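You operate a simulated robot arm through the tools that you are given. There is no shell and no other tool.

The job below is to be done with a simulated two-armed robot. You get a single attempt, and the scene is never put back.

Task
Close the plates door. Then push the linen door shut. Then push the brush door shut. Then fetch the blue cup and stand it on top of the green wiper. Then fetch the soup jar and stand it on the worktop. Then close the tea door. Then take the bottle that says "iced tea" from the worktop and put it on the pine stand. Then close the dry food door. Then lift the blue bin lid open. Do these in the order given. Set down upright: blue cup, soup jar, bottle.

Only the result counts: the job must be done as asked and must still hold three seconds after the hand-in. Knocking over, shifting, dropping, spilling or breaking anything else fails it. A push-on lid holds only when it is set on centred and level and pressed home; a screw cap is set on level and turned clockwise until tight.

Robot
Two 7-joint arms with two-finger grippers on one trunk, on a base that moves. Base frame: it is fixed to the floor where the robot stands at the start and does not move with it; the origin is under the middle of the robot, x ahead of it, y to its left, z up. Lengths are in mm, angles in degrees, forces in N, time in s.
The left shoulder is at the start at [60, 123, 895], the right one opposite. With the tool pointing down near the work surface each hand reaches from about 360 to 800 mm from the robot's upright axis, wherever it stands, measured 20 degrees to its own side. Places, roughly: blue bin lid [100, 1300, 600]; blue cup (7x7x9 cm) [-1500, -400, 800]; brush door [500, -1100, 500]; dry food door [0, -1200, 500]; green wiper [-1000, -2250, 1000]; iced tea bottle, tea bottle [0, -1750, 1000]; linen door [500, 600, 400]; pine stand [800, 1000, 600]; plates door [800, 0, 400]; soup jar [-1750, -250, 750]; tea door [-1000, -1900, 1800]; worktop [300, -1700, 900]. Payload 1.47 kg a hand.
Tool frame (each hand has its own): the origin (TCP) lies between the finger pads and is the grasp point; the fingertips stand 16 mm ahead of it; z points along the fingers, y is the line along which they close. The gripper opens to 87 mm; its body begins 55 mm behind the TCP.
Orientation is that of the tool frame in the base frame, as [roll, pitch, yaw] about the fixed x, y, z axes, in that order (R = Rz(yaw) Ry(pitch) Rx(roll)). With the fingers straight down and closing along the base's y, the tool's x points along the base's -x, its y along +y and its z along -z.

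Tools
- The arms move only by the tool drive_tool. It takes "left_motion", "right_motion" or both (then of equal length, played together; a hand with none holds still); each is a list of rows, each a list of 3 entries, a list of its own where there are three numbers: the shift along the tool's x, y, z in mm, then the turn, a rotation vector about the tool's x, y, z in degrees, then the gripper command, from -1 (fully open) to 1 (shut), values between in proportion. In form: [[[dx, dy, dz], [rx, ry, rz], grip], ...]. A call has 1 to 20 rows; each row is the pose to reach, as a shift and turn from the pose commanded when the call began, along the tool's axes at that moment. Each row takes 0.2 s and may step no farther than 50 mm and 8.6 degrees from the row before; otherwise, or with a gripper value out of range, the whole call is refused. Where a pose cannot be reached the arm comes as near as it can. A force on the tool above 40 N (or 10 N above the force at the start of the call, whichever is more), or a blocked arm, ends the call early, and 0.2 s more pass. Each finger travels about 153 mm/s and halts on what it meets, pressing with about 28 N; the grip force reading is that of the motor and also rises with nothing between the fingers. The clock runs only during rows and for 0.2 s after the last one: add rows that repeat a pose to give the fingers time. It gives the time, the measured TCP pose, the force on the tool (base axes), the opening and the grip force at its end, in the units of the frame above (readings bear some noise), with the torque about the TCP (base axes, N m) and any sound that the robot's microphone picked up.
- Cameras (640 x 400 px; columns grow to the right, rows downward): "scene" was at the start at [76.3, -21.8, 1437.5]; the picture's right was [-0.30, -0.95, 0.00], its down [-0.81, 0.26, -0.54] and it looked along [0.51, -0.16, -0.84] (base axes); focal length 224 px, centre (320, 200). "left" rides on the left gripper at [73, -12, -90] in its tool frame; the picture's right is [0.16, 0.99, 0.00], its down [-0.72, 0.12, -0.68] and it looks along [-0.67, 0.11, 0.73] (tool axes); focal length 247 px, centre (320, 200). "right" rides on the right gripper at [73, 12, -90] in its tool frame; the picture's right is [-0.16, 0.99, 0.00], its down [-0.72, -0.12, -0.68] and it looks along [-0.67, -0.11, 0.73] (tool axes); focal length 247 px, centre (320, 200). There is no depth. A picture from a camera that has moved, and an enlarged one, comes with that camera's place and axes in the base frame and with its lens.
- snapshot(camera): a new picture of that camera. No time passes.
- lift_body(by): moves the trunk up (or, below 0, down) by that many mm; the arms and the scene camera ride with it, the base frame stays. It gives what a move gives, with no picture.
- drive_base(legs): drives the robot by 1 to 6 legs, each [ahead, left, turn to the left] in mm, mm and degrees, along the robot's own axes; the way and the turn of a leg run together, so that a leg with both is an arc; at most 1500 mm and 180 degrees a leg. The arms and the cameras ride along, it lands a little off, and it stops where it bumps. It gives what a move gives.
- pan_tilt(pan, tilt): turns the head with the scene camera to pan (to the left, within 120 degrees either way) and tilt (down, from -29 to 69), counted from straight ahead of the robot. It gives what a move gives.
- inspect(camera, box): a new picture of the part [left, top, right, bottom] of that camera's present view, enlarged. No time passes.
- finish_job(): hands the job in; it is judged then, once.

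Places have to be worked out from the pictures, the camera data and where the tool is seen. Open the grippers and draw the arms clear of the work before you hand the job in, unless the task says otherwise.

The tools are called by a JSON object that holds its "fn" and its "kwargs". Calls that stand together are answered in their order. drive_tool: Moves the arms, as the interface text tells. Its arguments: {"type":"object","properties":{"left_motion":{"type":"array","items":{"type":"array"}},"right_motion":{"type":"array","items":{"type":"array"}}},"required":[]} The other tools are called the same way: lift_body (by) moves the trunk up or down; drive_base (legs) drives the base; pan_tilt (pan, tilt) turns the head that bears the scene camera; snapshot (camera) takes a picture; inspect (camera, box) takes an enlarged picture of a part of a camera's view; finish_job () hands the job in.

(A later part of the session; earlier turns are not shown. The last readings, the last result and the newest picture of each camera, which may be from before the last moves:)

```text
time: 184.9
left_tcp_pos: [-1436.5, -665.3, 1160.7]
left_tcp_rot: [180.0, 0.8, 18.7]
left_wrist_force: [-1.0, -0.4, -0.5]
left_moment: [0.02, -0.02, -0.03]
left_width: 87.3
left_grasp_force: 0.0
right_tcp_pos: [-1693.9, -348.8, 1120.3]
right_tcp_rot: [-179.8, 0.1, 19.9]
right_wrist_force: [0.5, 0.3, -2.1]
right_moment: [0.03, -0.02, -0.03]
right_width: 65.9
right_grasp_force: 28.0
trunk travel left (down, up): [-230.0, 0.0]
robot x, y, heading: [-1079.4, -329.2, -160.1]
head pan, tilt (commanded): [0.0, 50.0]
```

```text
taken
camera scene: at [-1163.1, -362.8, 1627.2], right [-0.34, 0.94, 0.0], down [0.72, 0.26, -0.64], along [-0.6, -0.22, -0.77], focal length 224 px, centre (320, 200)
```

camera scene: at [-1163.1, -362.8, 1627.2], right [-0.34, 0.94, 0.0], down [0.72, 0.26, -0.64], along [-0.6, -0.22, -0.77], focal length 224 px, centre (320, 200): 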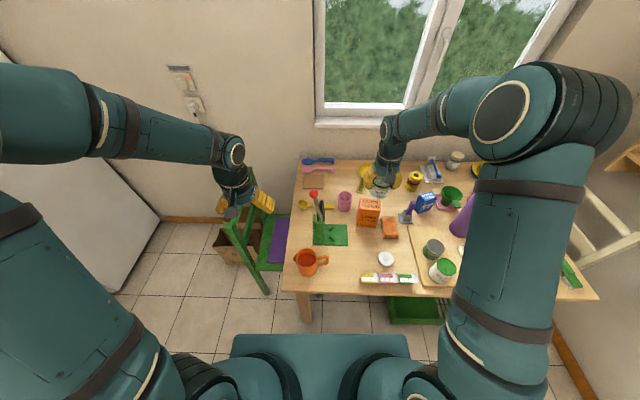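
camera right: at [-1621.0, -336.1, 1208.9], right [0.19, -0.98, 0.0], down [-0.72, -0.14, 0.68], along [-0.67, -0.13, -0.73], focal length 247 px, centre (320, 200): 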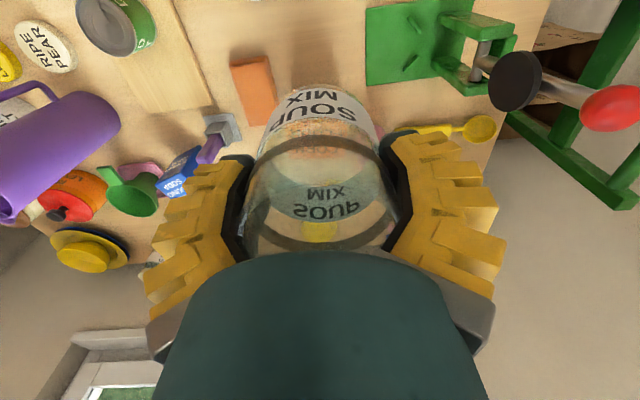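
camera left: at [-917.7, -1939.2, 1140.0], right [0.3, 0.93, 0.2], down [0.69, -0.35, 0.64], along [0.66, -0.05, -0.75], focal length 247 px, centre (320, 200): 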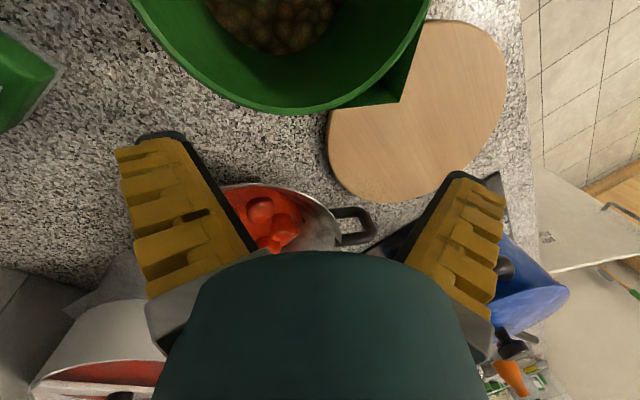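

The jar is held upright. I back away from the table, turn to face the kitchen run and drive to a spot left of the open dry-food door.

{"fn": "drive_base", "kwargs": {"legs": [[-500, 0, 0], [0, 0, 90], [0, 860, 0], [700, 0, 0]]}}

{"fn": "pan_tilt", "kwargs": {"pan": -15, "tilt": 45}}

{"fn": "snapshot", "kwargs": {"camera": "scene"}}

{"fn": "snapshot", "kwargs": {"camera": "right"}}

```text
time: 202.3
left_tcp_pos: [738.7, -899.9, 1158.1]
left_tcp_rot: [179.9, 0.7, 107.7]
left_wrist_force: [-0.3, 0.0, 0.5]
left_moment: [0.0, -0.03, 0.02]
left_width: 87.1
left_grasp_force: 0.0
right_tcp_pos: [419.0, -1153.0, 1118.2]
right_tcp_rot: [180.0, 0.0, 109.0]
right_wrist_force: [0.0, -1.0, -0.9]
right_moment: [0.01, -0.01, -0.02]
right_width: 65.0
right_grasp_force: 28.1
trunk travel left (down, up): [-230.0, 0.0]
robot x, y, heading: [409.7, -538.7, -71.1]
head pan, tilt (commanded): [0.0, 50.0]
```

```text
time: 203.1
left_tcp_pos: [737.6, -899.5, 1159.7]
left_tcp_rot: [179.9, 0.7, 107.8]
left_wrist_force: [0.3, -0.2, 0.2]
left_moment: [0.01, -0.03, 0.02]
left_width: 87.0
left_grasp_force: 0.1
right_tcp_pos: [418.4, -1153.4, 1118.7]
right_tcp_rot: [180.0, 0.1, 109.1]
right_wrist_force: [0.3, -0.4, -2.0]
right_moment: [0.01, -0.02, -0.01]
right_width: 64.9
right_grasp_force: 27.7
trunk travel left (down, up): [-230.0, 0.0]
robot x, y, heading: [410.1, -539.4, -70.9]
head pan, tilt (commanded): [-15.0, 45.0]
```

```text
taken
camera scene: at [419.9, -631.0, 1634.2], right [-1.0, -0.07, 0.0], down [-0.05, 0.71, -0.71], along [0.05, -0.71, -0.71], focal length 224 px, centre (320, 200)
```

scene: 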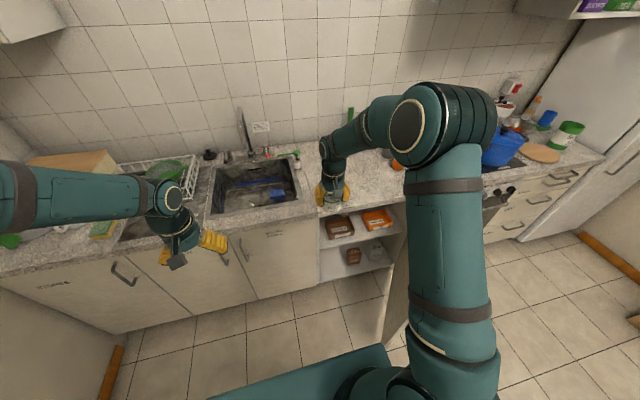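

```text
taken
camera right: at [406.3, -1080.8, 1208.9], right [0.98, 0.17, 0.0], down [0.13, -0.72, 0.68], along [0.12, -0.67, -0.73], focal length 247 px, centre (320, 200)
```

right: 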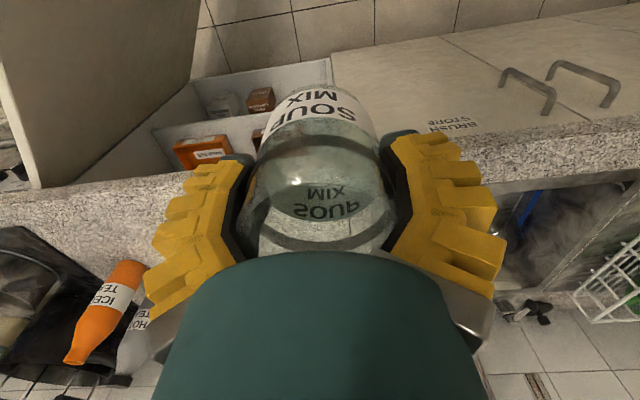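

The worktop right of the sink is free. I shift 60 mm left for door clearance and go ahead 235 mm.

{"fn": "drive_base", "kwargs": {"legs": [[0, 60, 1], [235, 0, 0]]}}

{"fn": "pan_tilt", "kwargs": {"pan": -25, "tilt": 50}}

{"fn": "snapshot", "kwargs": {"camera": "scene"}}

{"fn": "snapshot", "kwargs": {"camera": "right"}}

```text
time: 205.6
left_tcp_pos: [879.2, -1096.5, 1159.6]
left_tcp_rot: [179.9, 0.6, 108.9]
left_wrist_force: [0.3, 0.4, -0.1]
left_moment: [0.03, -0.02, 0.0]
left_width: 87.0
left_grasp_force: 0.1
right_tcp_pos: [563.7, -1353.6, 1118.5]
right_tcp_rot: [180.0, 0.0, 110.2]
right_wrist_force: [-0.5, 0.2, -0.8]
right_moment: [0.01, 0.0, -0.02]
right_width: 64.9
right_grasp_force: 28.5
trunk travel left (down, up): [-230.0, 0.0]
robot x, y, heading: [545.4, -741.4, -69.8]
head pan, tilt (commanded): [-15.0, 45.0]
```

```text
time: 206.4
left_tcp_pos: [879.2, -1095.7, 1160.0]
left_tcp_rot: [179.9, 0.7, 108.8]
left_wrist_force: [-0.9, 0.1, -0.2]
left_moment: [0.0, 0.03, 0.0]
left_width: 87.2
left_grasp_force: 0.0
right_tcp_pos: [564.0, -1352.3, 1118.9]
right_tcp_rot: [-180.0, 0.1, 110.1]
right_wrist_force: [0.2, 0.1, -0.8]
right_moment: [0.0, -0.03, -0.03]
right_width: 64.7
right_grasp_force: 28.4
trunk travel left (down, up): [-230.0, 0.0]
robot x, y, heading: [544.8, -740.5, -70.0]
head pan, tilt (commanded): [-25.0, 50.0]
```

```text
taken
camera scene: at [543.3, -826.8, 1627.3], right [-1.0, 0.09, 0.0], down [0.07, 0.76, -0.64], along [-0.06, -0.64, -0.77], focal length 224 px, centre (320, 200)
```

scene: 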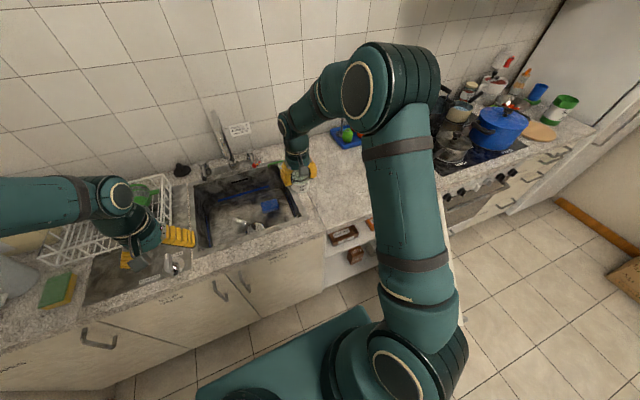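

```text
taken
camera right: at [551.1, -1281.0, 1209.0], right [0.98, 0.19, 0.0], down [0.14, -0.72, 0.68], along [0.13, -0.67, -0.73], focal length 247 px, centre (320, 200)
```

right: 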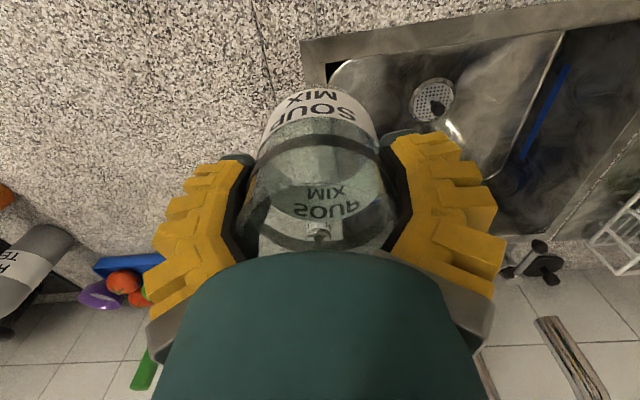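

The hand is over the sink's right edge; I move it 220 mm right onto the free worktop and descend to z 1000.

{"fn": "drive_tool", "kwargs": {"right_motion": [[[-5.2, -43.6, 0], [0, 0, 0], 1], [[-10.4, -87.2, 0], [0, 0, 0], 1], [[-15.6, -130.8, 0], [0, 0, 0], 1], [[-20.8, -174.4, 0], [0, 0, 0], 1], [[-26, -218, 0], [0, 0, 0], 1], [[-26, -218, 40], [0, 0, 0], 1], [[-26, -218, 80], [0, 0, 0], 1], [[-26, -218, 119], [0, 0, 0], 1], [[-26, -218, 119], [0, 0, 0], 1]]}}

{"fn": "snapshot", "kwargs": {"camera": "right"}}

{"fn": "snapshot", "kwargs": {"camera": "scene"}}

```text
time: 208.4
left_tcp_pos: [879.2, -1094.9, 1159.8]
left_tcp_rot: [179.9, 0.8, 108.9]
left_wrist_force: [-0.6, 0.0, -0.6]
left_moment: [0.01, -0.03, -0.02]
left_width: 87.1
left_grasp_force: 0.0
right_tcp_pos: [367.3, -1453.1, 1001.8]
right_tcp_rot: [180.0, 0.0, 110.2]
right_wrist_force: [-0.3, 0.1, -1.9]
right_moment: [0.0, -0.04, 0.0]
right_width: 64.7
right_grasp_force: 28.0
trunk travel left (down, up): [-230.0, 0.0]
robot x, y, heading: [548.0, -741.4, -70.1]
head pan, tilt (commanded): [-25.0, 50.0]
```

```text
taken
camera right: at [353.6, -1381.1, 1092.8], right [0.98, 0.19, 0.0], down [0.14, -0.72, 0.68], along [0.13, -0.67, -0.73], focal length 247 px, centre (320, 200)
```

right: 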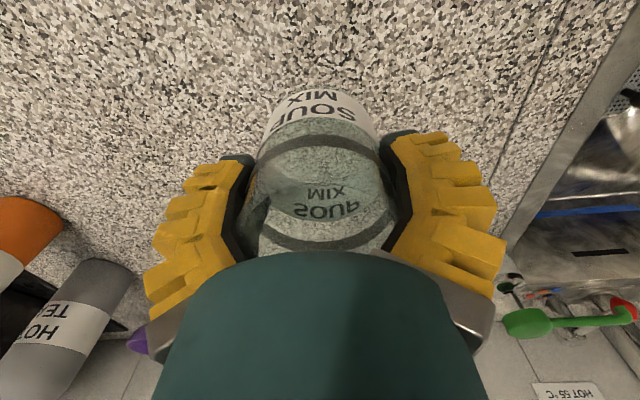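

```text
taken
camera scene: at [543.4, -826.3, 1627.3], right [-1.0, 0.09, 0.0], down [0.07, 0.76, -0.64], along [-0.06, -0.64, -0.77], focal length 224 px, centre (320, 200)
```

scene: 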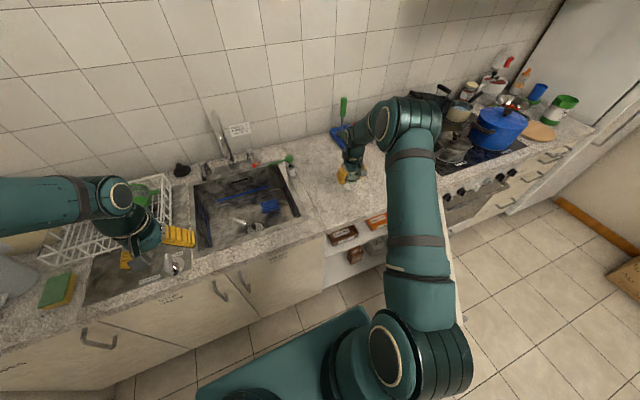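

Free space under the jar. I lower it to about 975 and then step down to contact.

{"fn": "drive_tool", "kwargs": {"right_motion": [[[0, 0, 10], [0, 0, 0], 1], [[0, 0, 18], [0, 0, 0], 1], [[0, 0, 24], [0, 0, 0], 1], [[0, 0, 24], [0, 0, 0], 1]]}}

{"fn": "drive_tool", "kwargs": {"right_motion": [[[0, 0, 2], [0, 0, 0], 1], [[0, 0, 5], [0, 0, 0], 1], [[0, 0, 5], [0, 0, 0], 1]]}}

{"fn": "snapshot", "kwargs": {"camera": "right"}}

```text
time: 209.4
left_tcp_pos: [879.9, -1093.7, 1159.0]
left_tcp_rot: [179.9, 0.7, 108.8]
left_wrist_force: [-0.1, -0.1, -0.5]
left_moment: [0.06, 0.04, -0.02]
left_width: 86.9
left_grasp_force: 0.1
right_tcp_pos: [367.0, -1452.2, 975.7]
right_tcp_rot: [179.9, 0.1, 110.1]
right_wrist_force: [0.4, -0.1, -1.4]
right_moment: [0.03, 0.03, 0.0]
right_width: 64.9
right_grasp_force: 27.8
trunk travel left (down, up): [-230.0, 0.0]
robot x, y, heading: [544.8, -740.1, -69.7]
head pan, tilt (commanded): [-25.0, 50.0]
```

```text
time: 210.2
left_tcp_pos: [879.8, -1094.1, 1158.8]
left_tcp_rot: [179.9, 0.7, 108.8]
left_wrist_force: [0.7, -0.1, 0.8]
left_moment: [-0.03, 0.02, -0.01]
left_width: 87.2
left_grasp_force: 0.0
right_tcp_pos: [368.6, -1453.8, 972.5]
right_tcp_rot: [180.0, 0.1, 110.1]
right_wrist_force: [-0.4, -0.5, -1.3]
right_moment: [-0.03, -0.01, -0.04]
right_width: 64.7
right_grasp_force: 28.5
trunk travel left (down, up): [-230.0, 0.0]
robot x, y, heading: [547.9, -738.9, -69.9]
head pan, tilt (commanded): [-25.0, 50.0]
```

```text
taken
camera right: at [354.6, -1380.9, 1061.3], right [0.98, 0.19, 0.0], down [0.14, -0.72, 0.68], along [0.13, -0.67, -0.73], focal length 247 px, centre (320, 200)
```

right: 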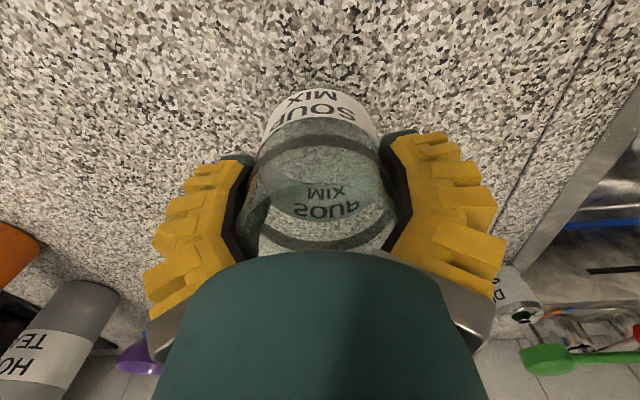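

No contact yet; I continue in small steps.

{"fn": "drive_tool", "kwargs": {"right_motion": [[[0, 0, 3], [0, 0, 0], 1], [[0, 0, 6], [0, 0, 0], 1], [[0, 0, 6], [0, 0, 0], 1]]}}

{"fn": "drive_tool", "kwargs": {"right_motion": [[[0, 0, 2], [0, 0, 0], 1], [[0, 0, 5], [0, 0, 0], 1], [[0, 0, 5], [0, 0, 0], 1]]}}

{"fn": "drive_tool", "kwargs": {"right_motion": [[[0, 0, 2], [0, 0, 0], 1], [[0, 0, 5], [0, 0, 0], 1], [[0, 0, 5], [0, 0, 0], 1]]}}

```text
time: 211.0
left_tcp_pos: [879.7, -1094.1, 1159.9]
left_tcp_rot: [179.8, 0.7, 108.7]
left_wrist_force: [0.1, 0.4, 0.5]
left_moment: [-0.02, 0.02, 0.0]
left_width: 87.0
left_grasp_force: 0.1
right_tcp_pos: [369.1, -1453.1, 965.4]
right_tcp_rot: [-180.0, 0.1, 110.1]
right_wrist_force: [-0.6, 0.6, -1.8]
right_moment: [-0.02, 0.01, -0.01]
right_width: 64.8
right_grasp_force: 27.8
trunk travel left (down, up): [-230.0, 0.0]
robot x, y, heading: [547.8, -737.3, -70.1]
head pan, tilt (commanded): [-25.0, 50.0]
```

```text
time: 211.8
left_tcp_pos: [879.3, -1093.7, 1160.1]
left_tcp_rot: [179.9, 0.7, 108.9]
left_wrist_force: [-0.2, -0.1, -0.2]
left_moment: [0.01, 0.02, -0.02]
left_width: 86.8
left_grasp_force: 0.1
right_tcp_pos: [369.0, -1452.9, 960.5]
right_tcp_rot: [179.9, 0.1, 110.1]
right_wrist_force: [-0.3, -0.9, -2.2]
right_moment: [0.02, -0.01, 0.0]
right_width: 65.0
right_grasp_force: 28.0
trunk travel left (down, up): [-230.0, 0.0]
robot x, y, heading: [546.0, -739.5, -69.8]
head pan, tilt (commanded): [-25.0, 50.0]
```

```text
time: 212.6
left_tcp_pos: [879.9, -1095.4, 1160.1]
left_tcp_rot: [179.9, 0.8, 108.8]
left_wrist_force: [0.0, 0.5, -0.8]
left_moment: [0.0, 0.01, 0.0]
left_width: 87.0
left_grasp_force: 0.1
right_tcp_pos: [368.8, -1453.8, 956.2]
right_tcp_rot: [180.0, 0.1, 110.1]
right_wrist_force: [0.2, 0.0, -1.3]
right_moment: [-0.02, -0.03, 0.0]
right_width: 64.9
right_grasp_force: 27.7
trunk travel left (down, up): [-230.0, 0.0]
robot x, y, heading: [547.1, -741.8, -69.9]
head pan, tilt (commanded): [-25.0, 50.0]
```

Still no contact at 956; I check the view and go on stepping down.

{"fn": "snapshot", "kwargs": {"camera": "right"}}

{"fn": "drive_tool", "kwargs": {"right_motion": [[[0, 0, 3], [0, 0, 0], 1], [[0, 0, 6], [0, 0, 0], 1], [[0, 0, 6], [0, 0, 0], 1]]}}

{"fn": "drive_tool", "kwargs": {"right_motion": [[[0, 0, 3], [0, 0, 0], 1], [[0, 0, 6], [0, 0, 0], 1], [[0, 0, 6], [0, 0, 0], 1]]}}

{"fn": "snapshot", "kwargs": {"camera": "right"}}

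```text
taken
camera right: at [355.1, -1381.0, 1045.3], right [0.98, 0.19, 0.0], down [0.14, -0.72, 0.68], along [0.13, -0.67, -0.73], focal length 247 px, centre (320, 200)
```

right: 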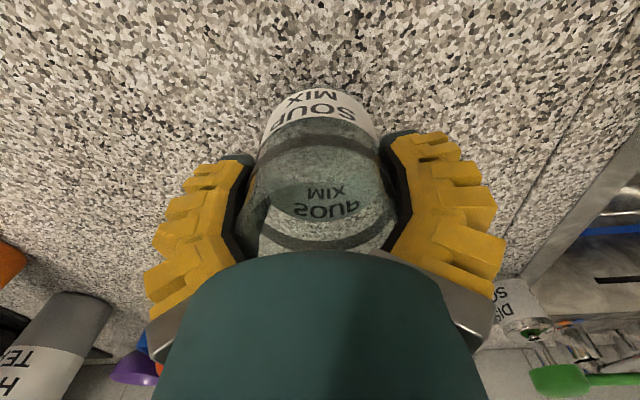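

```text
time: 213.4
left_tcp_pos: [879.7, -1095.1, 1160.2]
left_tcp_rot: [-180.0, 0.7, 108.9]
left_wrist_force: [0.7, -0.2, -0.1]
left_moment: [0.01, 0.01, -0.02]
left_width: 87.0
left_grasp_force: 0.0
right_tcp_pos: [368.7, -1451.5, 949.7]
right_tcp_rot: [179.9, 0.1, 110.1]
right_wrist_force: [0.2, 0.4, 1.3]
right_moment: [-0.05, -0.09, -0.02]
right_width: 65.2
right_grasp_force: 28.3
trunk travel left (down, up): [-230.0, 0.0]
robot x, y, heading: [546.7, -737.2, -69.9]
head pan, tilt (commanded): [-25.0, 50.0]
```

```text
time: 214.2
left_tcp_pos: [881.5, -1091.8, 1159.7]
left_tcp_rot: [180.0, 0.8, 108.8]
left_wrist_force: [-0.3, 0.0, 0.5]
left_moment: [0.0, -0.01, 0.03]
left_width: 87.0
left_grasp_force: 0.1
right_tcp_pos: [367.6, -1451.9, 947.9]
right_tcp_rot: [-179.7, 0.6, 110.1]
right_wrist_force: [-1.1, -5.8, 29.4]
right_moment: [-0.01, 0.02, -0.02]
right_width: 64.4
right_grasp_force: 27.7
trunk travel left (down, up): [-230.0, 0.0]
robot x, y, heading: [544.7, -740.0, -69.9]
head pan, tilt (commanded): [-25.0, 50.0]
```

```text
taken
camera right: at [355.1, -1379.9, 1035.8], right [0.98, 0.19, 0.0], down [0.14, -0.71, 0.69], along [0.13, -0.67, -0.73], focal length 247 px, centre (320, 200)
```

right: 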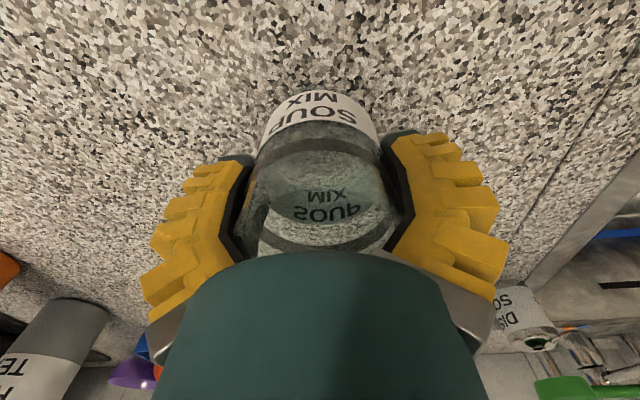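

Contact at z 949 (29 N now). I ease up 2 mm, then open the fingers gradually and lift away.

{"fn": "drive_tool", "kwargs": {"right_motion": [[[0, 0, -1], [0, 0, 0], 1], [[0, 0, -2], [0, 0, 0], 0.2], [[0, 0, -2], [0, 0, 0], -0.4], [[0, 0, -2], [0, 0, 0], -0.55], [[0, 0, -2], [0, 0, 0], -0.7], [[0, 0, -2], [0, 0, 0], -0.85], [[0, 0, -2], [0, 0, 0], -1], [[0, 0, -2], [0, 0, 0], -1], [[0, 0, -2], [0, 0, 0], -1]]}}

{"fn": "snapshot", "kwargs": {"camera": "right"}}

```text
time: 216.2
left_tcp_pos: [880.0, -1094.2, 1160.0]
left_tcp_rot: [179.9, 0.6, 108.8]
left_wrist_force: [0.9, 0.0, 0.0]
left_moment: [-0.03, -0.01, 0.01]
left_width: 86.9
left_grasp_force: 0.0
right_tcp_pos: [367.1, -1450.9, 945.9]
right_tcp_rot: [-180.0, 0.0, 110.2]
right_wrist_force: [0.9, 0.7, 1.1]
right_moment: [-0.03, 0.02, -0.02]
right_width: 88.0
right_grasp_force: 0.0
trunk travel left (down, up): [-230.0, 0.0]
robot x, y, heading: [548.9, -739.0, -69.9]
head pan, tilt (commanded): [-25.0, 50.0]
```

```text
taken
camera right: at [355.1, -1379.7, 1035.4], right [0.98, 0.19, 0.0], down [0.14, -0.72, 0.68], along [0.13, -0.67, -0.73], focal length 247 px, centre (320, 200)
```

right: 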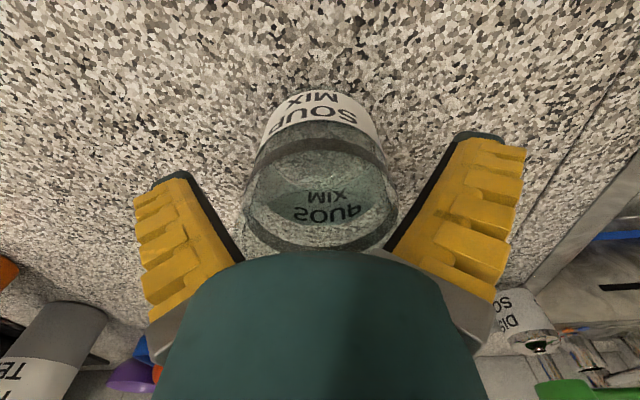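

The jar stands free. I lift the hand straight up.

{"fn": "drive_tool", "kwargs": {"right_motion": [[[0, 0, -5], [0, 0, 0], -1], [[0, 0, -12], [0, 0, 0], -1], [[0, 0, -25], [0, 0, 0], -1], [[0, 0, -50], [0, 0, 0], -1], [[0, 0, -85], [0, 0, 0], -1], [[0, 0, -125], [0, 0, 0], -1], [[0, 0, -165], [0, 0, 0], -1], [[0, 0, -205], [0, 0, 0], -1], [[0, 0, -205], [0, 0, 0], -1]]}}

{"fn": "snapshot", "kwargs": {"camera": "right"}}

{"fn": "inspect", "kwargs": {"camera": "scene", "box": [280, 80, 440, 240]}}

```text
time: 218.2
left_tcp_pos: [880.1, -1095.0, 1159.4]
left_tcp_rot: [179.9, 0.6, 108.8]
left_wrist_force: [0.0, 0.2, 0.0]
left_moment: [0.01, 0.02, 0.04]
left_width: 86.9
left_grasp_force: 0.0
right_tcp_pos: [369.3, -1451.7, 1154.1]
right_tcp_rot: [-179.9, 0.0, 110.0]
right_wrist_force: [-0.2, 0.0, -0.1]
right_moment: [-0.02, 0.01, -0.03]
right_width: 87.0
right_grasp_force: 0.2
trunk travel left (down, up): [-230.0, 0.0]
robot x, y, heading: [548.2, -740.2, -70.0]
head pan, tilt (commanded): [-25.0, 50.0]
```

```text
taken
camera right: at [354.8, -1379.6, 1243.7], right [0.98, 0.19, 0.0], down [0.14, -0.72, 0.68], along [0.13, -0.67, -0.73], focal length 247 px, centre (320, 200)
```

right: 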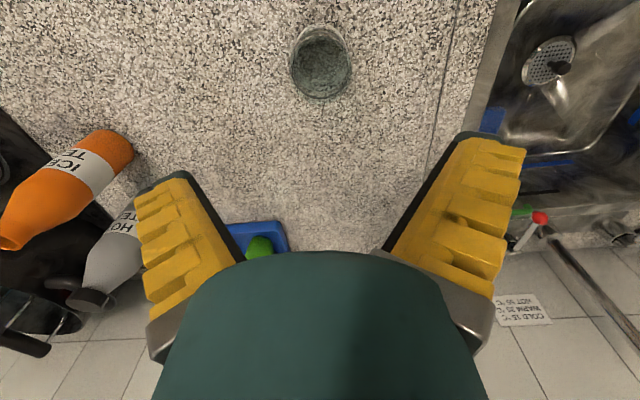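

```text
2.50 times, centred on (360, 160) of scene
camera zoom: at [543.2, -827.6, 1627.2], right [-1.0, 0.09, 0.0], down [0.07, 0.76, -0.64], along [-0.06, -0.64, -0.77], focal length 561 px, centre (220, 300)
```

zoom: 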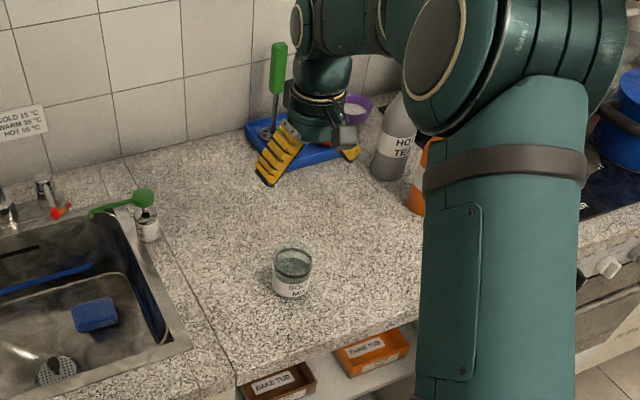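

The soup jar stands upright on the worktop. Next the tea door: I pull the right hand in, back off, and drive along the aisle to a place in front of the upper cabinet.

{"fn": "drive_tool", "kwargs": {"right_motion": [[[0, 0, -30], [0, 0, 0], -1], [[40, 12, -46], [0, 0, 0], -1], [[80, 25, -46], [0, 0, 0], -1], [[120, 37, -46], [0, 0, 0], -1], [[160, 50, -46], [0, 0, 0], -1], [[188, 62, -46], [0, 0, 0], -1]]}}

{"fn": "drive_base", "kwargs": {"legs": [[-330, 0, 0], [0, -1260, 0]]}}

{"fn": "pan_tilt", "kwargs": {"pan": -15, "tilt": 10}}

{"fn": "snapshot", "kwargs": {"camera": "scene"}}

```text
time: 219.6
left_tcp_pos: [880.0, -1093.7, 1160.5]
left_tcp_rot: [-180.0, 0.7, 108.7]
left_wrist_force: [1.3, 0.2, -0.9]
left_moment: [-0.02, -0.01, -0.06]
left_width: 86.9
left_grasp_force: 0.2
right_tcp_pos: [361.6, -1253.8, 1197.3]
right_tcp_rot: [-180.0, 0.2, 110.1]
right_wrist_force: [-0.7, 0.4, -0.4]
right_moment: [-0.06, 0.01, 0.0]
right_width: 87.1
right_grasp_force: 0.1
trunk travel left (down, up): [-230.0, 0.0]
robot x, y, heading: [548.0, -742.3, -70.1]
head pan, tilt (commanded): [-25.0, 50.0]
```

```text
time: 232.5
left_tcp_pos: [-395.8, -1211.9, 1160.1]
left_tcp_rot: [179.8, 0.7, 109.8]
left_wrist_force: [-0.3, 0.5, 0.1]
left_moment: [0.01, 0.02, 0.02]
left_width: 87.1
left_grasp_force: 0.0
right_tcp_pos: [-911.1, -1381.2, 1197.5]
right_tcp_rot: [179.9, 0.1, 111.1]
right_wrist_force: [-0.4, 1.1, -0.1]
right_moment: [0.0, 0.01, -0.01]
right_width: 86.6
right_grasp_force: 0.1
trunk travel left (down, up): [-230.0, 0.0]
robot x, y, heading: [-740.1, -866.2, -69.1]
head pan, tilt (commanded): [-25.0, 50.0]
```

```text
time: 233.6
left_tcp_pos: [-395.3, -1212.1, 1160.2]
left_tcp_rot: [-180.0, 0.7, 109.8]
left_wrist_force: [-0.2, -0.8, 0.4]
left_moment: [0.04, 0.01, -0.03]
left_width: 87.2
left_grasp_force: 0.1
right_tcp_pos: [-910.6, -1381.0, 1197.1]
right_tcp_rot: [-179.9, 0.1, 111.1]
right_wrist_force: [-0.3, -0.2, -0.1]
right_moment: [0.03, -0.01, 0.01]
right_width: 87.2
right_grasp_force: 0.1
trunk travel left (down, up): [-230.0, 0.0]
robot x, y, heading: [-733.0, -861.1, -68.9]
head pan, tilt (commanded): [-15.0, 10.0]
```

```text
taken
camera scene: at [-721.8, -966.9, 1689.0], right [-0.99, -0.11, 0.0], down [-0.02, 0.17, -0.98], along [0.1, -0.98, -0.17], focal length 224 px, centre (320, 200)
```

scene: 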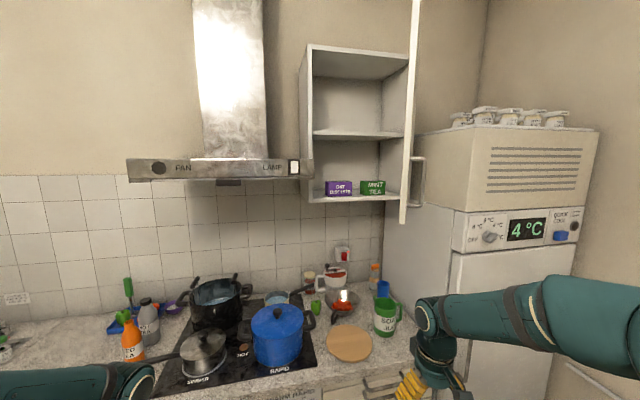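

Tea door: hinge about room (-1675, -1640), tip (-1408, -1229), bottom z about 1505, open about 57 degrees. I position the base so the right hand can enter on its outer (fridge) side.

{"fn": "drive_base", "kwargs": {"legs": [[131, 0, -1], [0, -410, 0]]}}

{"fn": "pan_tilt", "kwargs": {"pan": -10, "tilt": 10}}

{"fn": "snapshot", "kwargs": {"camera": "scene"}}

```text
time: 238.7
left_tcp_pos: [-753.1, -1486.9, 1159.6]
left_tcp_rot: [179.9, 0.7, 108.4]
left_wrist_force: [0.4, 0.1, -0.3]
left_moment: [-0.01, 0.03, 0.02]
left_width: 87.2
left_grasp_force: 0.0
right_tcp_pos: [-1272.6, -1641.2, 1197.8]
right_tcp_rot: [-179.9, 0.1, 109.7]
right_wrist_force: [-0.4, 0.1, 0.5]
right_moment: [0.04, 0.02, 0.01]
right_width: 87.0
right_grasp_force: 0.0
trunk travel left (down, up): [-230.0, 0.0]
robot x, y, heading: [-1084.2, -1126.3, -70.5]
head pan, tilt (commanded): [-15.0, 10.0]
```

```text
time: 239.4
left_tcp_pos: [-754.7, -1486.5, 1159.2]
left_tcp_rot: [180.0, 0.7, 108.4]
left_wrist_force: [-0.5, 0.5, -0.5]
left_moment: [0.03, -0.04, -0.01]
left_width: 87.2
left_grasp_force: 0.0
right_tcp_pos: [-1272.9, -1641.2, 1196.9]
right_tcp_rot: [180.0, 0.1, 109.8]
right_wrist_force: [-0.2, -0.1, -0.4]
right_moment: [0.0, 0.02, 0.01]
right_width: 87.2
right_grasp_force: 0.1
trunk travel left (down, up): [-230.0, 0.0]
robot x, y, heading: [-1090.7, -1129.0, -70.2]
head pan, tilt (commanded): [-10.0, 10.0]
```

```text
taken
camera scene: at [-1066.0, -1231.4, 1689.1], right [-0.99, -0.17, 0.0], down [-0.03, 0.17, -0.98], along [0.17, -0.97, -0.17], focal length 224 px, centre (320, 200)
```

scene: 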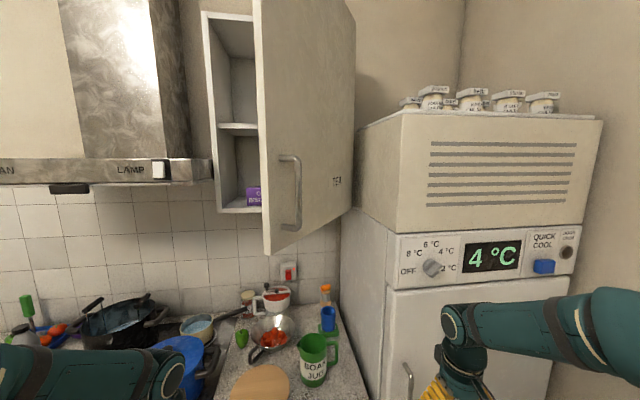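

The outer face with handle and TEA label is in view. I raise the right hand to z 1555, closing it and turning it to point forward, still short of the door.

{"fn": "drive_tool", "kwargs": {"right_motion": [[[1.8, 8.9, -32.5], [0, -8.2, 0], 0], [[3.6, 17.8, -65], [0, -16.4, 0], 1], [[5.5, 26.7, -97.6], [0, -24.5, 0], 1], [[7.3, 35.6, -130.2], [0, -32.7, 0], 1], [[9.1, 44.5, -162.7], [0, -40.9, 0], 1], [[10.9, 53.5, -195.3], [0, -49.1, 0], 1], [[12.7, 62.4, -227.8], [0, -57.3, 0], 1], [[14.5, 71.3, -260.4], [0, -65.5, 0], 1], [[16.4, 80.2, -292.9], [0, -73.6, 0], 1], [[18.2, 89.1, -325.5], [0, -81.8, 0], 1], [[20, 98, -358], [0, -90, 0], 1], [[20, 98, -358], [0, -90, 0], 1]]}}

{"fn": "snapshot", "kwargs": {"camera": "scene"}}

{"fn": "snapshot", "kwargs": {"camera": "right"}}

```text
time: 242.0
left_tcp_pos: [-753.6, -1486.1, 1161.0]
left_tcp_rot: [179.8, 0.7, 108.4]
left_wrist_force: [0.5, 0.3, 0.0]
left_moment: [-0.04, -0.01, 0.03]
left_width: 86.7
left_grasp_force: 0.0
right_tcp_pos: [-1189.0, -1589.3, 1554.9]
right_tcp_rot: [10.0, 90.0, -60.4]
right_wrist_force: [-0.8, 0.8, 0.3]
right_moment: [0.03, -0.01, 0.0]
right_width: 0.0
right_grasp_force: 28.5
trunk travel left (down, up): [-230.0, 0.0]
robot x, y, heading: [-1084.6, -1129.1, -70.2]
head pan, tilt (commanded): [-10.0, 10.0]
```

```text
taken
camera scene: at [-1066.3, -1231.6, 1689.1], right [-0.99, -0.17, 0.0], down [-0.03, 0.17, -0.98], along [0.17, -0.97, -0.17], focal length 224 px, centre (320, 200)
```

scene: 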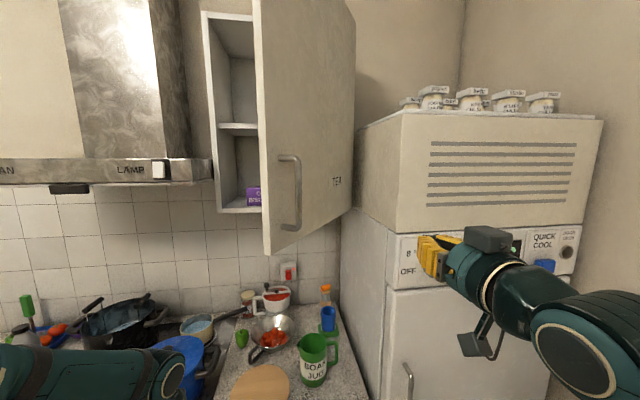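

```text
taken
camera right: at [-1206.3, -1502.1, 1482.1], right [0.93, 0.33, 0.16], down [-0.34, 0.6, 0.72], along [0.14, -0.72, 0.67], focal length 247 px, centre (320, 200)
```

right: 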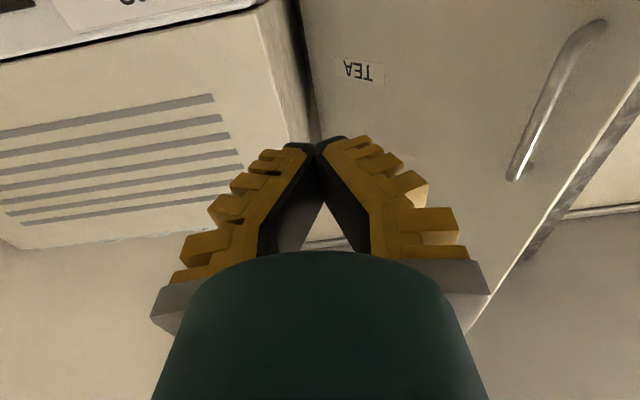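

Now I reach forward on the fridge side of the door, then swing left to start pushing it closed.

{"fn": "drive_tool", "kwargs": {"right_motion": [[[0, 8, 45], [0, 0, 0], 1], [[0, 18, 90], [0, 0, 0], 1], [[0, 30, 130], [0, 0, 0], 1], [[0, 50, 165], [0, 0, 0], 1], [[0, 78, 200], [0, 0, 0], 1], [[0, 105, 230], [0, 0, 0], 1], [[0, 117, 242], [0, 0, 0], 1], [[0, 130, 251], [0, 0, 0], 1], [[0, 152, 265], [0, 0, 0], 1], [[0, 173, 279], [0, 0, 0], 1], [[0, 196, 299], [0, 0, 0], 1]]}}

{"fn": "snapshot", "kwargs": {"camera": "scene"}}

{"fn": "snapshot", "kwargs": {"camera": "right"}}

```text
time: 244.4
left_tcp_pos: [-752.1, -1486.2, 1158.7]
left_tcp_rot: [-180.0, 0.5, 108.4]
left_wrist_force: [0.0, -0.3, -0.7]
left_moment: [-0.01, 0.0, 0.0]
left_width: 86.9
left_grasp_force: 0.0
right_tcp_pos: [-896.5, -1807.7, 1553.1]
right_tcp_rot: [-101.0, 89.9, -171.3]
right_wrist_force: [0.6, -0.5, 0.5]
right_moment: [0.03, 0.01, -0.05]
right_width: 0.0
right_grasp_force: 27.8
trunk travel left (down, up): [-230.0, 0.0]
robot x, y, heading: [-1085.0, -1128.4, -70.4]
head pan, tilt (commanded): [-10.0, 10.0]
```

```text
taken
camera scene: at [-1063.6, -1232.2, 1689.0], right [-0.99, -0.17, 0.0], down [-0.03, 0.17, -0.98], along [0.17, -0.97, -0.17], focal length 224 px, centre (320, 200)
```

scene: 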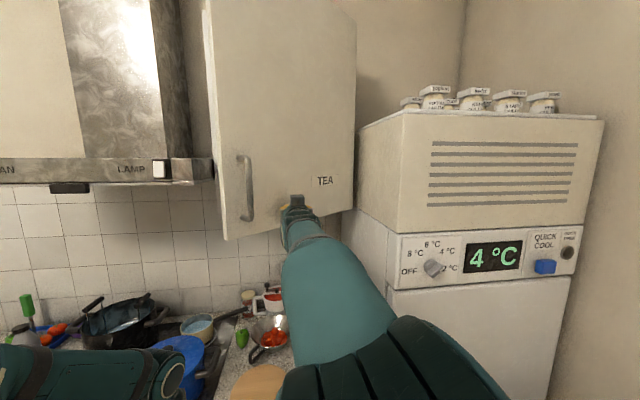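

```text
taken
camera right: at [-916.2, -1719.8, 1480.4], right [0.93, 0.33, 0.16], down [-0.34, 0.6, 0.72], along [0.15, -0.73, 0.67], focal length 247 px, centre (320, 200)
```

right: 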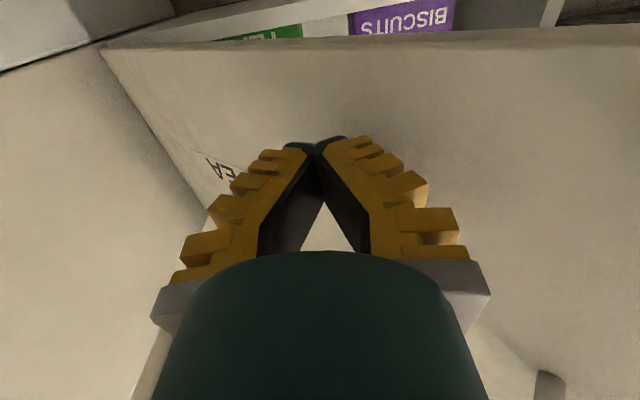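

The tea door is swinging shut. I continue by driving the base ahead-left with the hand held against it.

{"fn": "drive_base", "kwargs": {"legs": [[140, 68, 0]]}}

{"fn": "snapshot", "kwargs": {"camera": "scene"}}

{"fn": "snapshot", "kwargs": {"camera": "right"}}

```text
time: 245.8
left_tcp_pos: [-642.5, -1594.8, 1159.6]
left_tcp_rot: [-179.9, 0.7, 108.2]
left_wrist_force: [1.2, 0.7, 0.0]
left_moment: [0.04, -0.01, -0.01]
left_width: 87.0
left_grasp_force: 0.0
right_tcp_pos: [-789.3, -1915.4, 1554.7]
right_tcp_rot: [-16.2, 89.9, -86.6]
right_wrist_force: [-0.1, -0.1, 0.2]
right_moment: [-0.04, 0.0, 0.03]
right_width: 0.2
right_grasp_force: 27.8
trunk travel left (down, up): [-230.0, 0.0]
robot x, y, heading: [-973.1, -1235.1, -70.1]
head pan, tilt (commanded): [-10.0, 10.0]
```

```text
taken
camera scene: at [-954.0, -1340.8, 1689.1], right [-0.99, -0.17, 0.0], down [-0.03, 0.17, -0.98], along [0.16, -0.97, -0.17], focal length 224 px, centre (320, 200)
```

scene: 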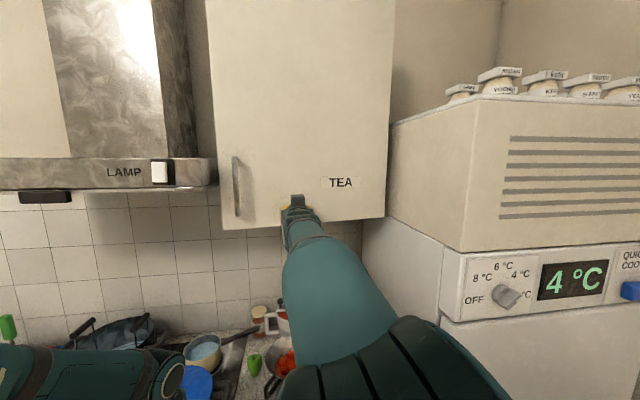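

```text
taken
camera right: at [-808.1, -1828.6, 1481.2], right [0.93, 0.33, 0.16], down [-0.34, 0.6, 0.72], along [0.14, -0.73, 0.67], focal length 247 px, centre (320, 200)
```

right: 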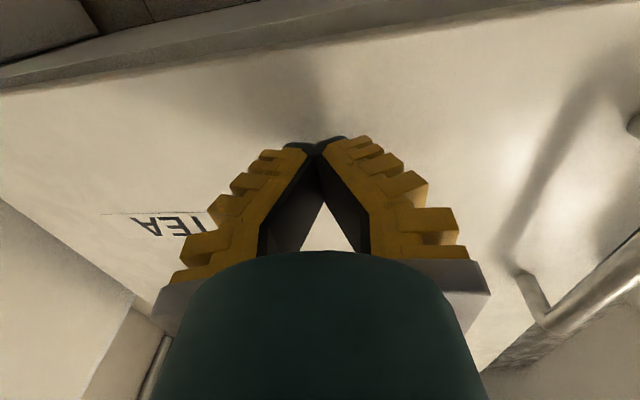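

Only a few degrees remain. I now press with the arm, watching for force.

{"fn": "drive_tool", "kwargs": {"right_motion": [[[0, 0, 12], [0, 0, 0], 1], [[0, 2, 24], [0, 0, 0], 1], [[0, 4, 36], [0, 0, 0], 1], [[0, 5, 48], [0, 0, 0], 1], [[0, 5, 60], [0, 0, 0], 1], [[0, 5, 72], [0, 0, 0], 1], [[0, 5, 84], [0, 0, 0], 1], [[0, 5, 96], [0, 0, 0], 1]]}}

{"fn": "snapshot", "kwargs": {"camera": "scene"}}

{"fn": "snapshot", "kwargs": {"camera": "right"}}

```text
time: 247.3
left_tcp_pos: [-647.5, -1588.8, 1162.3]
left_tcp_rot: [179.9, 1.0, 108.3]
left_wrist_force: [-0.3, -0.4, -0.4]
left_moment: [0.01, 0.0, 0.02]
left_width: 87.0
left_grasp_force: 0.0
right_tcp_pos: [-763.0, -1978.4, 1554.3]
right_tcp_rot: [171.3, 89.7, 100.9]
right_wrist_force: [-14.5, 33.2, -4.8]
right_moment: [-0.07, 0.02, -0.28]
right_width: 5.9
right_grasp_force: 28.4
trunk travel left (down, up): [-230.0, 0.0]
robot x, y, heading: [-972.8, -1238.4, -70.6]
head pan, tilt (commanded): [-10.0, 10.0]
stopped in row 7 (right hand): the force on the tool passed its limit at 52 N (the readings are from after the stop); the commanded pose is now the measured one
```

```text
taken
camera scene: at [-958.6, -1331.7, 1689.6], right [-0.99, -0.17, 0.0], down [-0.03, 0.17, -0.99], along [0.16, -0.97, -0.17], focal length 224 px, centre (320, 200)
```

scene: 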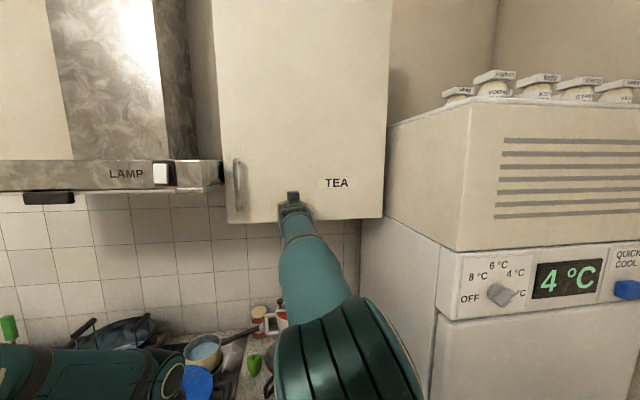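

```text
taken
camera right: at [-781.6, -1890.3, 1483.4], right [0.93, 0.33, 0.16], down [-0.34, 0.6, 0.73], along [0.14, -0.73, 0.67], focal length 247 px, centre (320, 200)
```

right: 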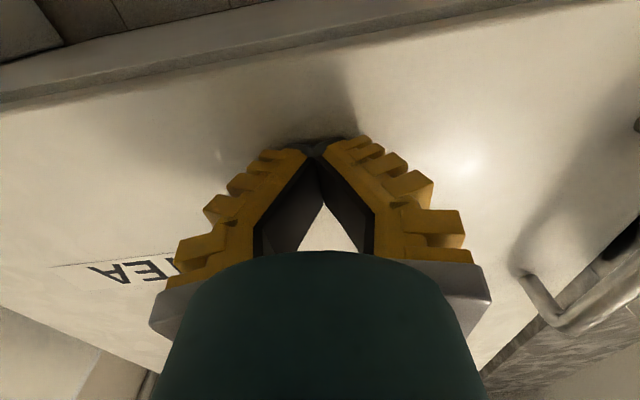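

52 N: the tea door is seated. I withdraw the hand straight back and check the door.

{"fn": "drive_tool", "kwargs": {"right_motion": [[[0, 0, -20], [0, 0, 0], 1], [[0, -5, -60], [0, 0, 0], 1], [[0, -15, -105], [0, 0, 0], 1], [[0, -30, -150], [0, 0, 0], 1], [[0, -50, -195], [0, 0, 0], 1], [[0, -75, -235], [0, 0, 0], 1], [[0, -105, -270], [0, 0, 0], 1], [[0, -140, -305], [0, 0, 0], 1], [[0, -180, -335], [0, 0, 0], 1]]}}

{"fn": "snapshot", "kwargs": {"camera": "scene"}}

{"fn": "inspect", "kwargs": {"camera": "scene", "box": [190, 120, 410, 260]}}

```text
time: 249.3
left_tcp_pos: [-645.9, -1595.8, 1160.5]
left_tcp_rot: [179.9, 0.8, 108.3]
left_wrist_force: [-0.5, -0.3, 0.3]
left_moment: [0.01, -0.05, 0.0]
left_width: 86.7
left_grasp_force: 0.0
right_tcp_pos: [-1042.6, -1730.6, 1553.2]
right_tcp_rot: [175.3, 89.4, 104.7]
right_wrist_force: [-0.2, 0.3, -0.5]
right_moment: [0.02, 0.01, 0.03]
right_width: 0.2
right_grasp_force: 28.2
trunk travel left (down, up): [-230.0, 0.0]
robot x, y, heading: [-971.7, -1236.9, -70.4]
head pan, tilt (commanded): [-10.0, 10.0]
```

```text
taken
camera scene: at [-957.5, -1338.9, 1689.2], right [-0.99, -0.17, 0.0], down [-0.03, 0.17, -0.98], along [0.16, -0.97, -0.17], focal length 224 px, centre (320, 200)
```

scene: 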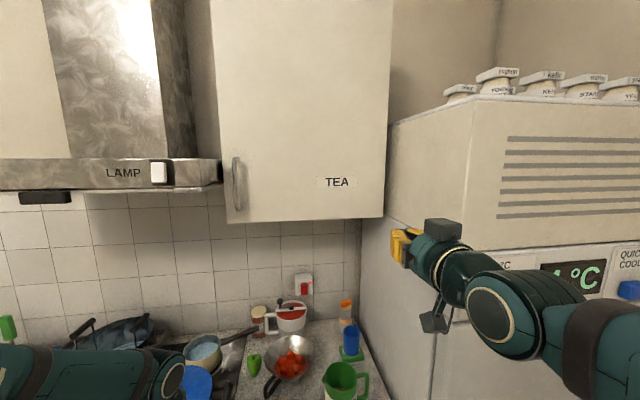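

```text
2.86 times, centred on (300, 190) of scene
camera zoom: at [-957.5, -1338.9, 1689.2], right [-0.99, -0.17, 0.0], down [-0.03, 0.17, -0.98], along [0.16, -0.97, -0.17], focal length 641 px, centre (377, 229)
```

zoom: 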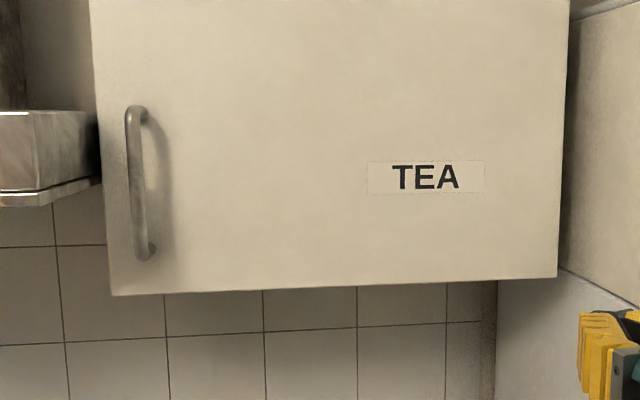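

Tea door is flush, parallel to the tiles; the cup still stands on the wiper. I fold the right hand back down, and then reposition to look at the iced tea bottle from the stove side.

{"fn": "drive_tool", "kwargs": {"right_motion": [[[30, -9.1, -10], [0, 8.2, 0], 1], [[60, -18.2, -20], [0, 16.4, 0], 1], [[90, -27.3, -30], [0, 24.5, 0], 1], [[120, -36.4, -40], [0, 32.7, 0], 1], [[150, -45.5, -50], [0, 40.9, 0], 1], [[180, -54.5, -60], [0, 49.1, 0], 1], [[210, -63.6, -70], [0, 57.3, 0], 1], [[240, -72.7, -80], [0, 65.5, 0], 1], [[270, -81.8, -85], [0, 73.6, 0], 1], [[300, -90.9, -85], [0, 81.8, 0], 1], [[330, -100, -85], [0, 90, 0], 1], [[330, -100, -85], [0, 90, 0], 1]]}}

{"fn": "drive_base", "kwargs": {"legs": [[0, 370, 0]]}}

{"fn": "pan_tilt", "kwargs": {"pan": 30, "tilt": 40}}

{"fn": "snapshot", "kwargs": {"camera": "scene"}}

```text
time: 251.9
left_tcp_pos: [-643.1, -1593.8, 1160.4]
left_tcp_rot: [180.0, 0.7, 108.3]
left_wrist_force: [-0.1, 0.3, 1.1]
left_moment: [0.0, 0.02, -0.01]
left_width: 87.1
left_grasp_force: 0.0
right_tcp_pos: [-1164.9, -1681.5, 1225.1]
right_tcp_rot: [-180.0, -0.6, 109.5]
right_wrist_force: [0.1, 0.4, -0.7]
right_moment: [0.01, -0.01, 0.01]
right_width: 0.3
right_grasp_force: 27.9
trunk travel left (down, up): [-230.0, 0.0]
robot x, y, heading: [-974.2, -1238.3, -70.4]
head pan, tilt (commanded): [-10.0, 10.0]
```

```text
time: 255.7
left_tcp_pos: [-294.7, -1472.7, 1160.1]
left_tcp_rot: [-180.0, 0.6, 108.2]
left_wrist_force: [-0.6, -0.2, 0.1]
left_moment: [-0.03, 0.02, 0.02]
left_width: 86.9
left_grasp_force: 0.0
right_tcp_pos: [-816.3, -1558.7, 1224.2]
right_tcp_rot: [179.9, -0.5, 109.5]
right_wrist_force: [0.5, 0.4, -0.1]
right_moment: [-0.02, 0.01, 0.03]
right_width: 0.0
right_grasp_force: 28.1
trunk travel left (down, up): [-230.0, 0.0]
robot x, y, heading: [-626.5, -1116.8, -70.3]
head pan, tilt (commanded): [-10.0, 10.0]
```

```text
time: 256.8
left_tcp_pos: [-294.3, -1472.1, 1160.2]
left_tcp_rot: [180.0, 0.7, 108.1]
left_wrist_force: [-0.2, -0.6, 0.1]
left_moment: [0.0, -0.01, 0.0]
left_width: 86.8
left_grasp_force: 0.0
right_tcp_pos: [-815.6, -1559.3, 1223.7]
right_tcp_rot: [179.9, -0.5, 109.4]
right_wrist_force: [-0.1, 0.1, -0.7]
right_moment: [-0.01, -0.02, 0.01]
right_width: 0.1
right_grasp_force: 28.0
trunk travel left (down, up): [-230.0, 0.0]
robot x, y, heading: [-619.6, -1114.1, -70.4]
head pan, tilt (commanded): [30.0, 40.0]
```

```text
taken
camera scene: at [-556.4, -1179.6, 1641.5], right [-0.65, -0.76, 0.0], down [-0.49, 0.42, -0.77], along [0.58, -0.5, -0.64], focal length 224 px, centre (320, 200)
```

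scene: 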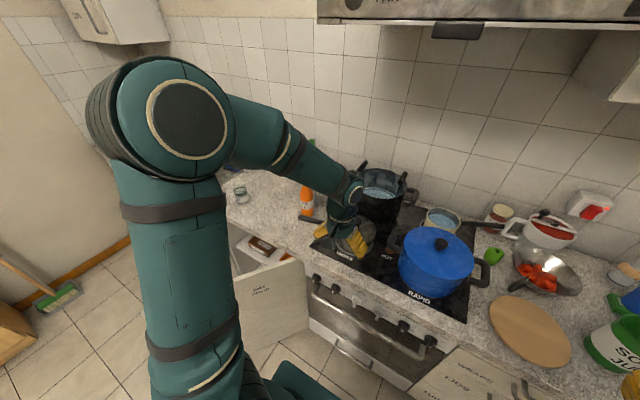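

The bottle is in view beside the stove. I enlarge that area.

{"fn": "inspect", "kwargs": {"camera": "scene", "box": [220, 130, 420, 270]}}

{"fn": "snapshot", "kwargs": {"camera": "left"}}

```text
2.86 times, centred on (320, 200) of scene
camera zoom: at [-556.4, -1179.6, 1641.5], right [-0.65, -0.76, 0.0], down [-0.49, 0.42, -0.77], along [0.58, -0.5, -0.64], focal length 641 px, centre (320, 200)
```

zoom: 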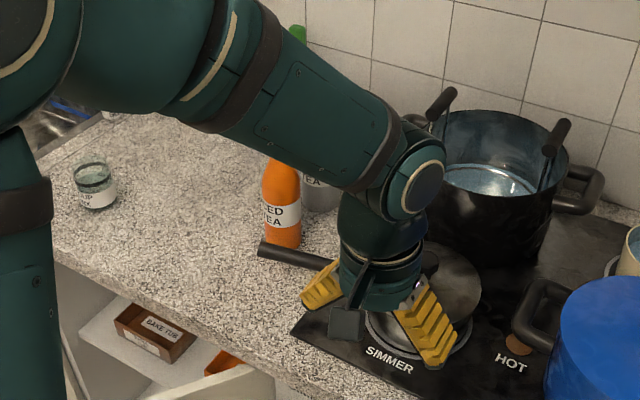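

```text
taken
camera left: at [-329.4, -1405.0, 1248.3], right [0.89, 0.46, 0.0], down [0.33, -0.64, 0.69], along [0.32, -0.61, -0.72], focal length 247 px, centre (320, 200)
```

left: 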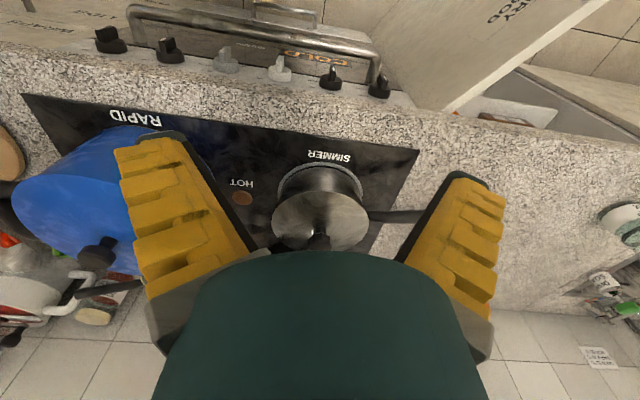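

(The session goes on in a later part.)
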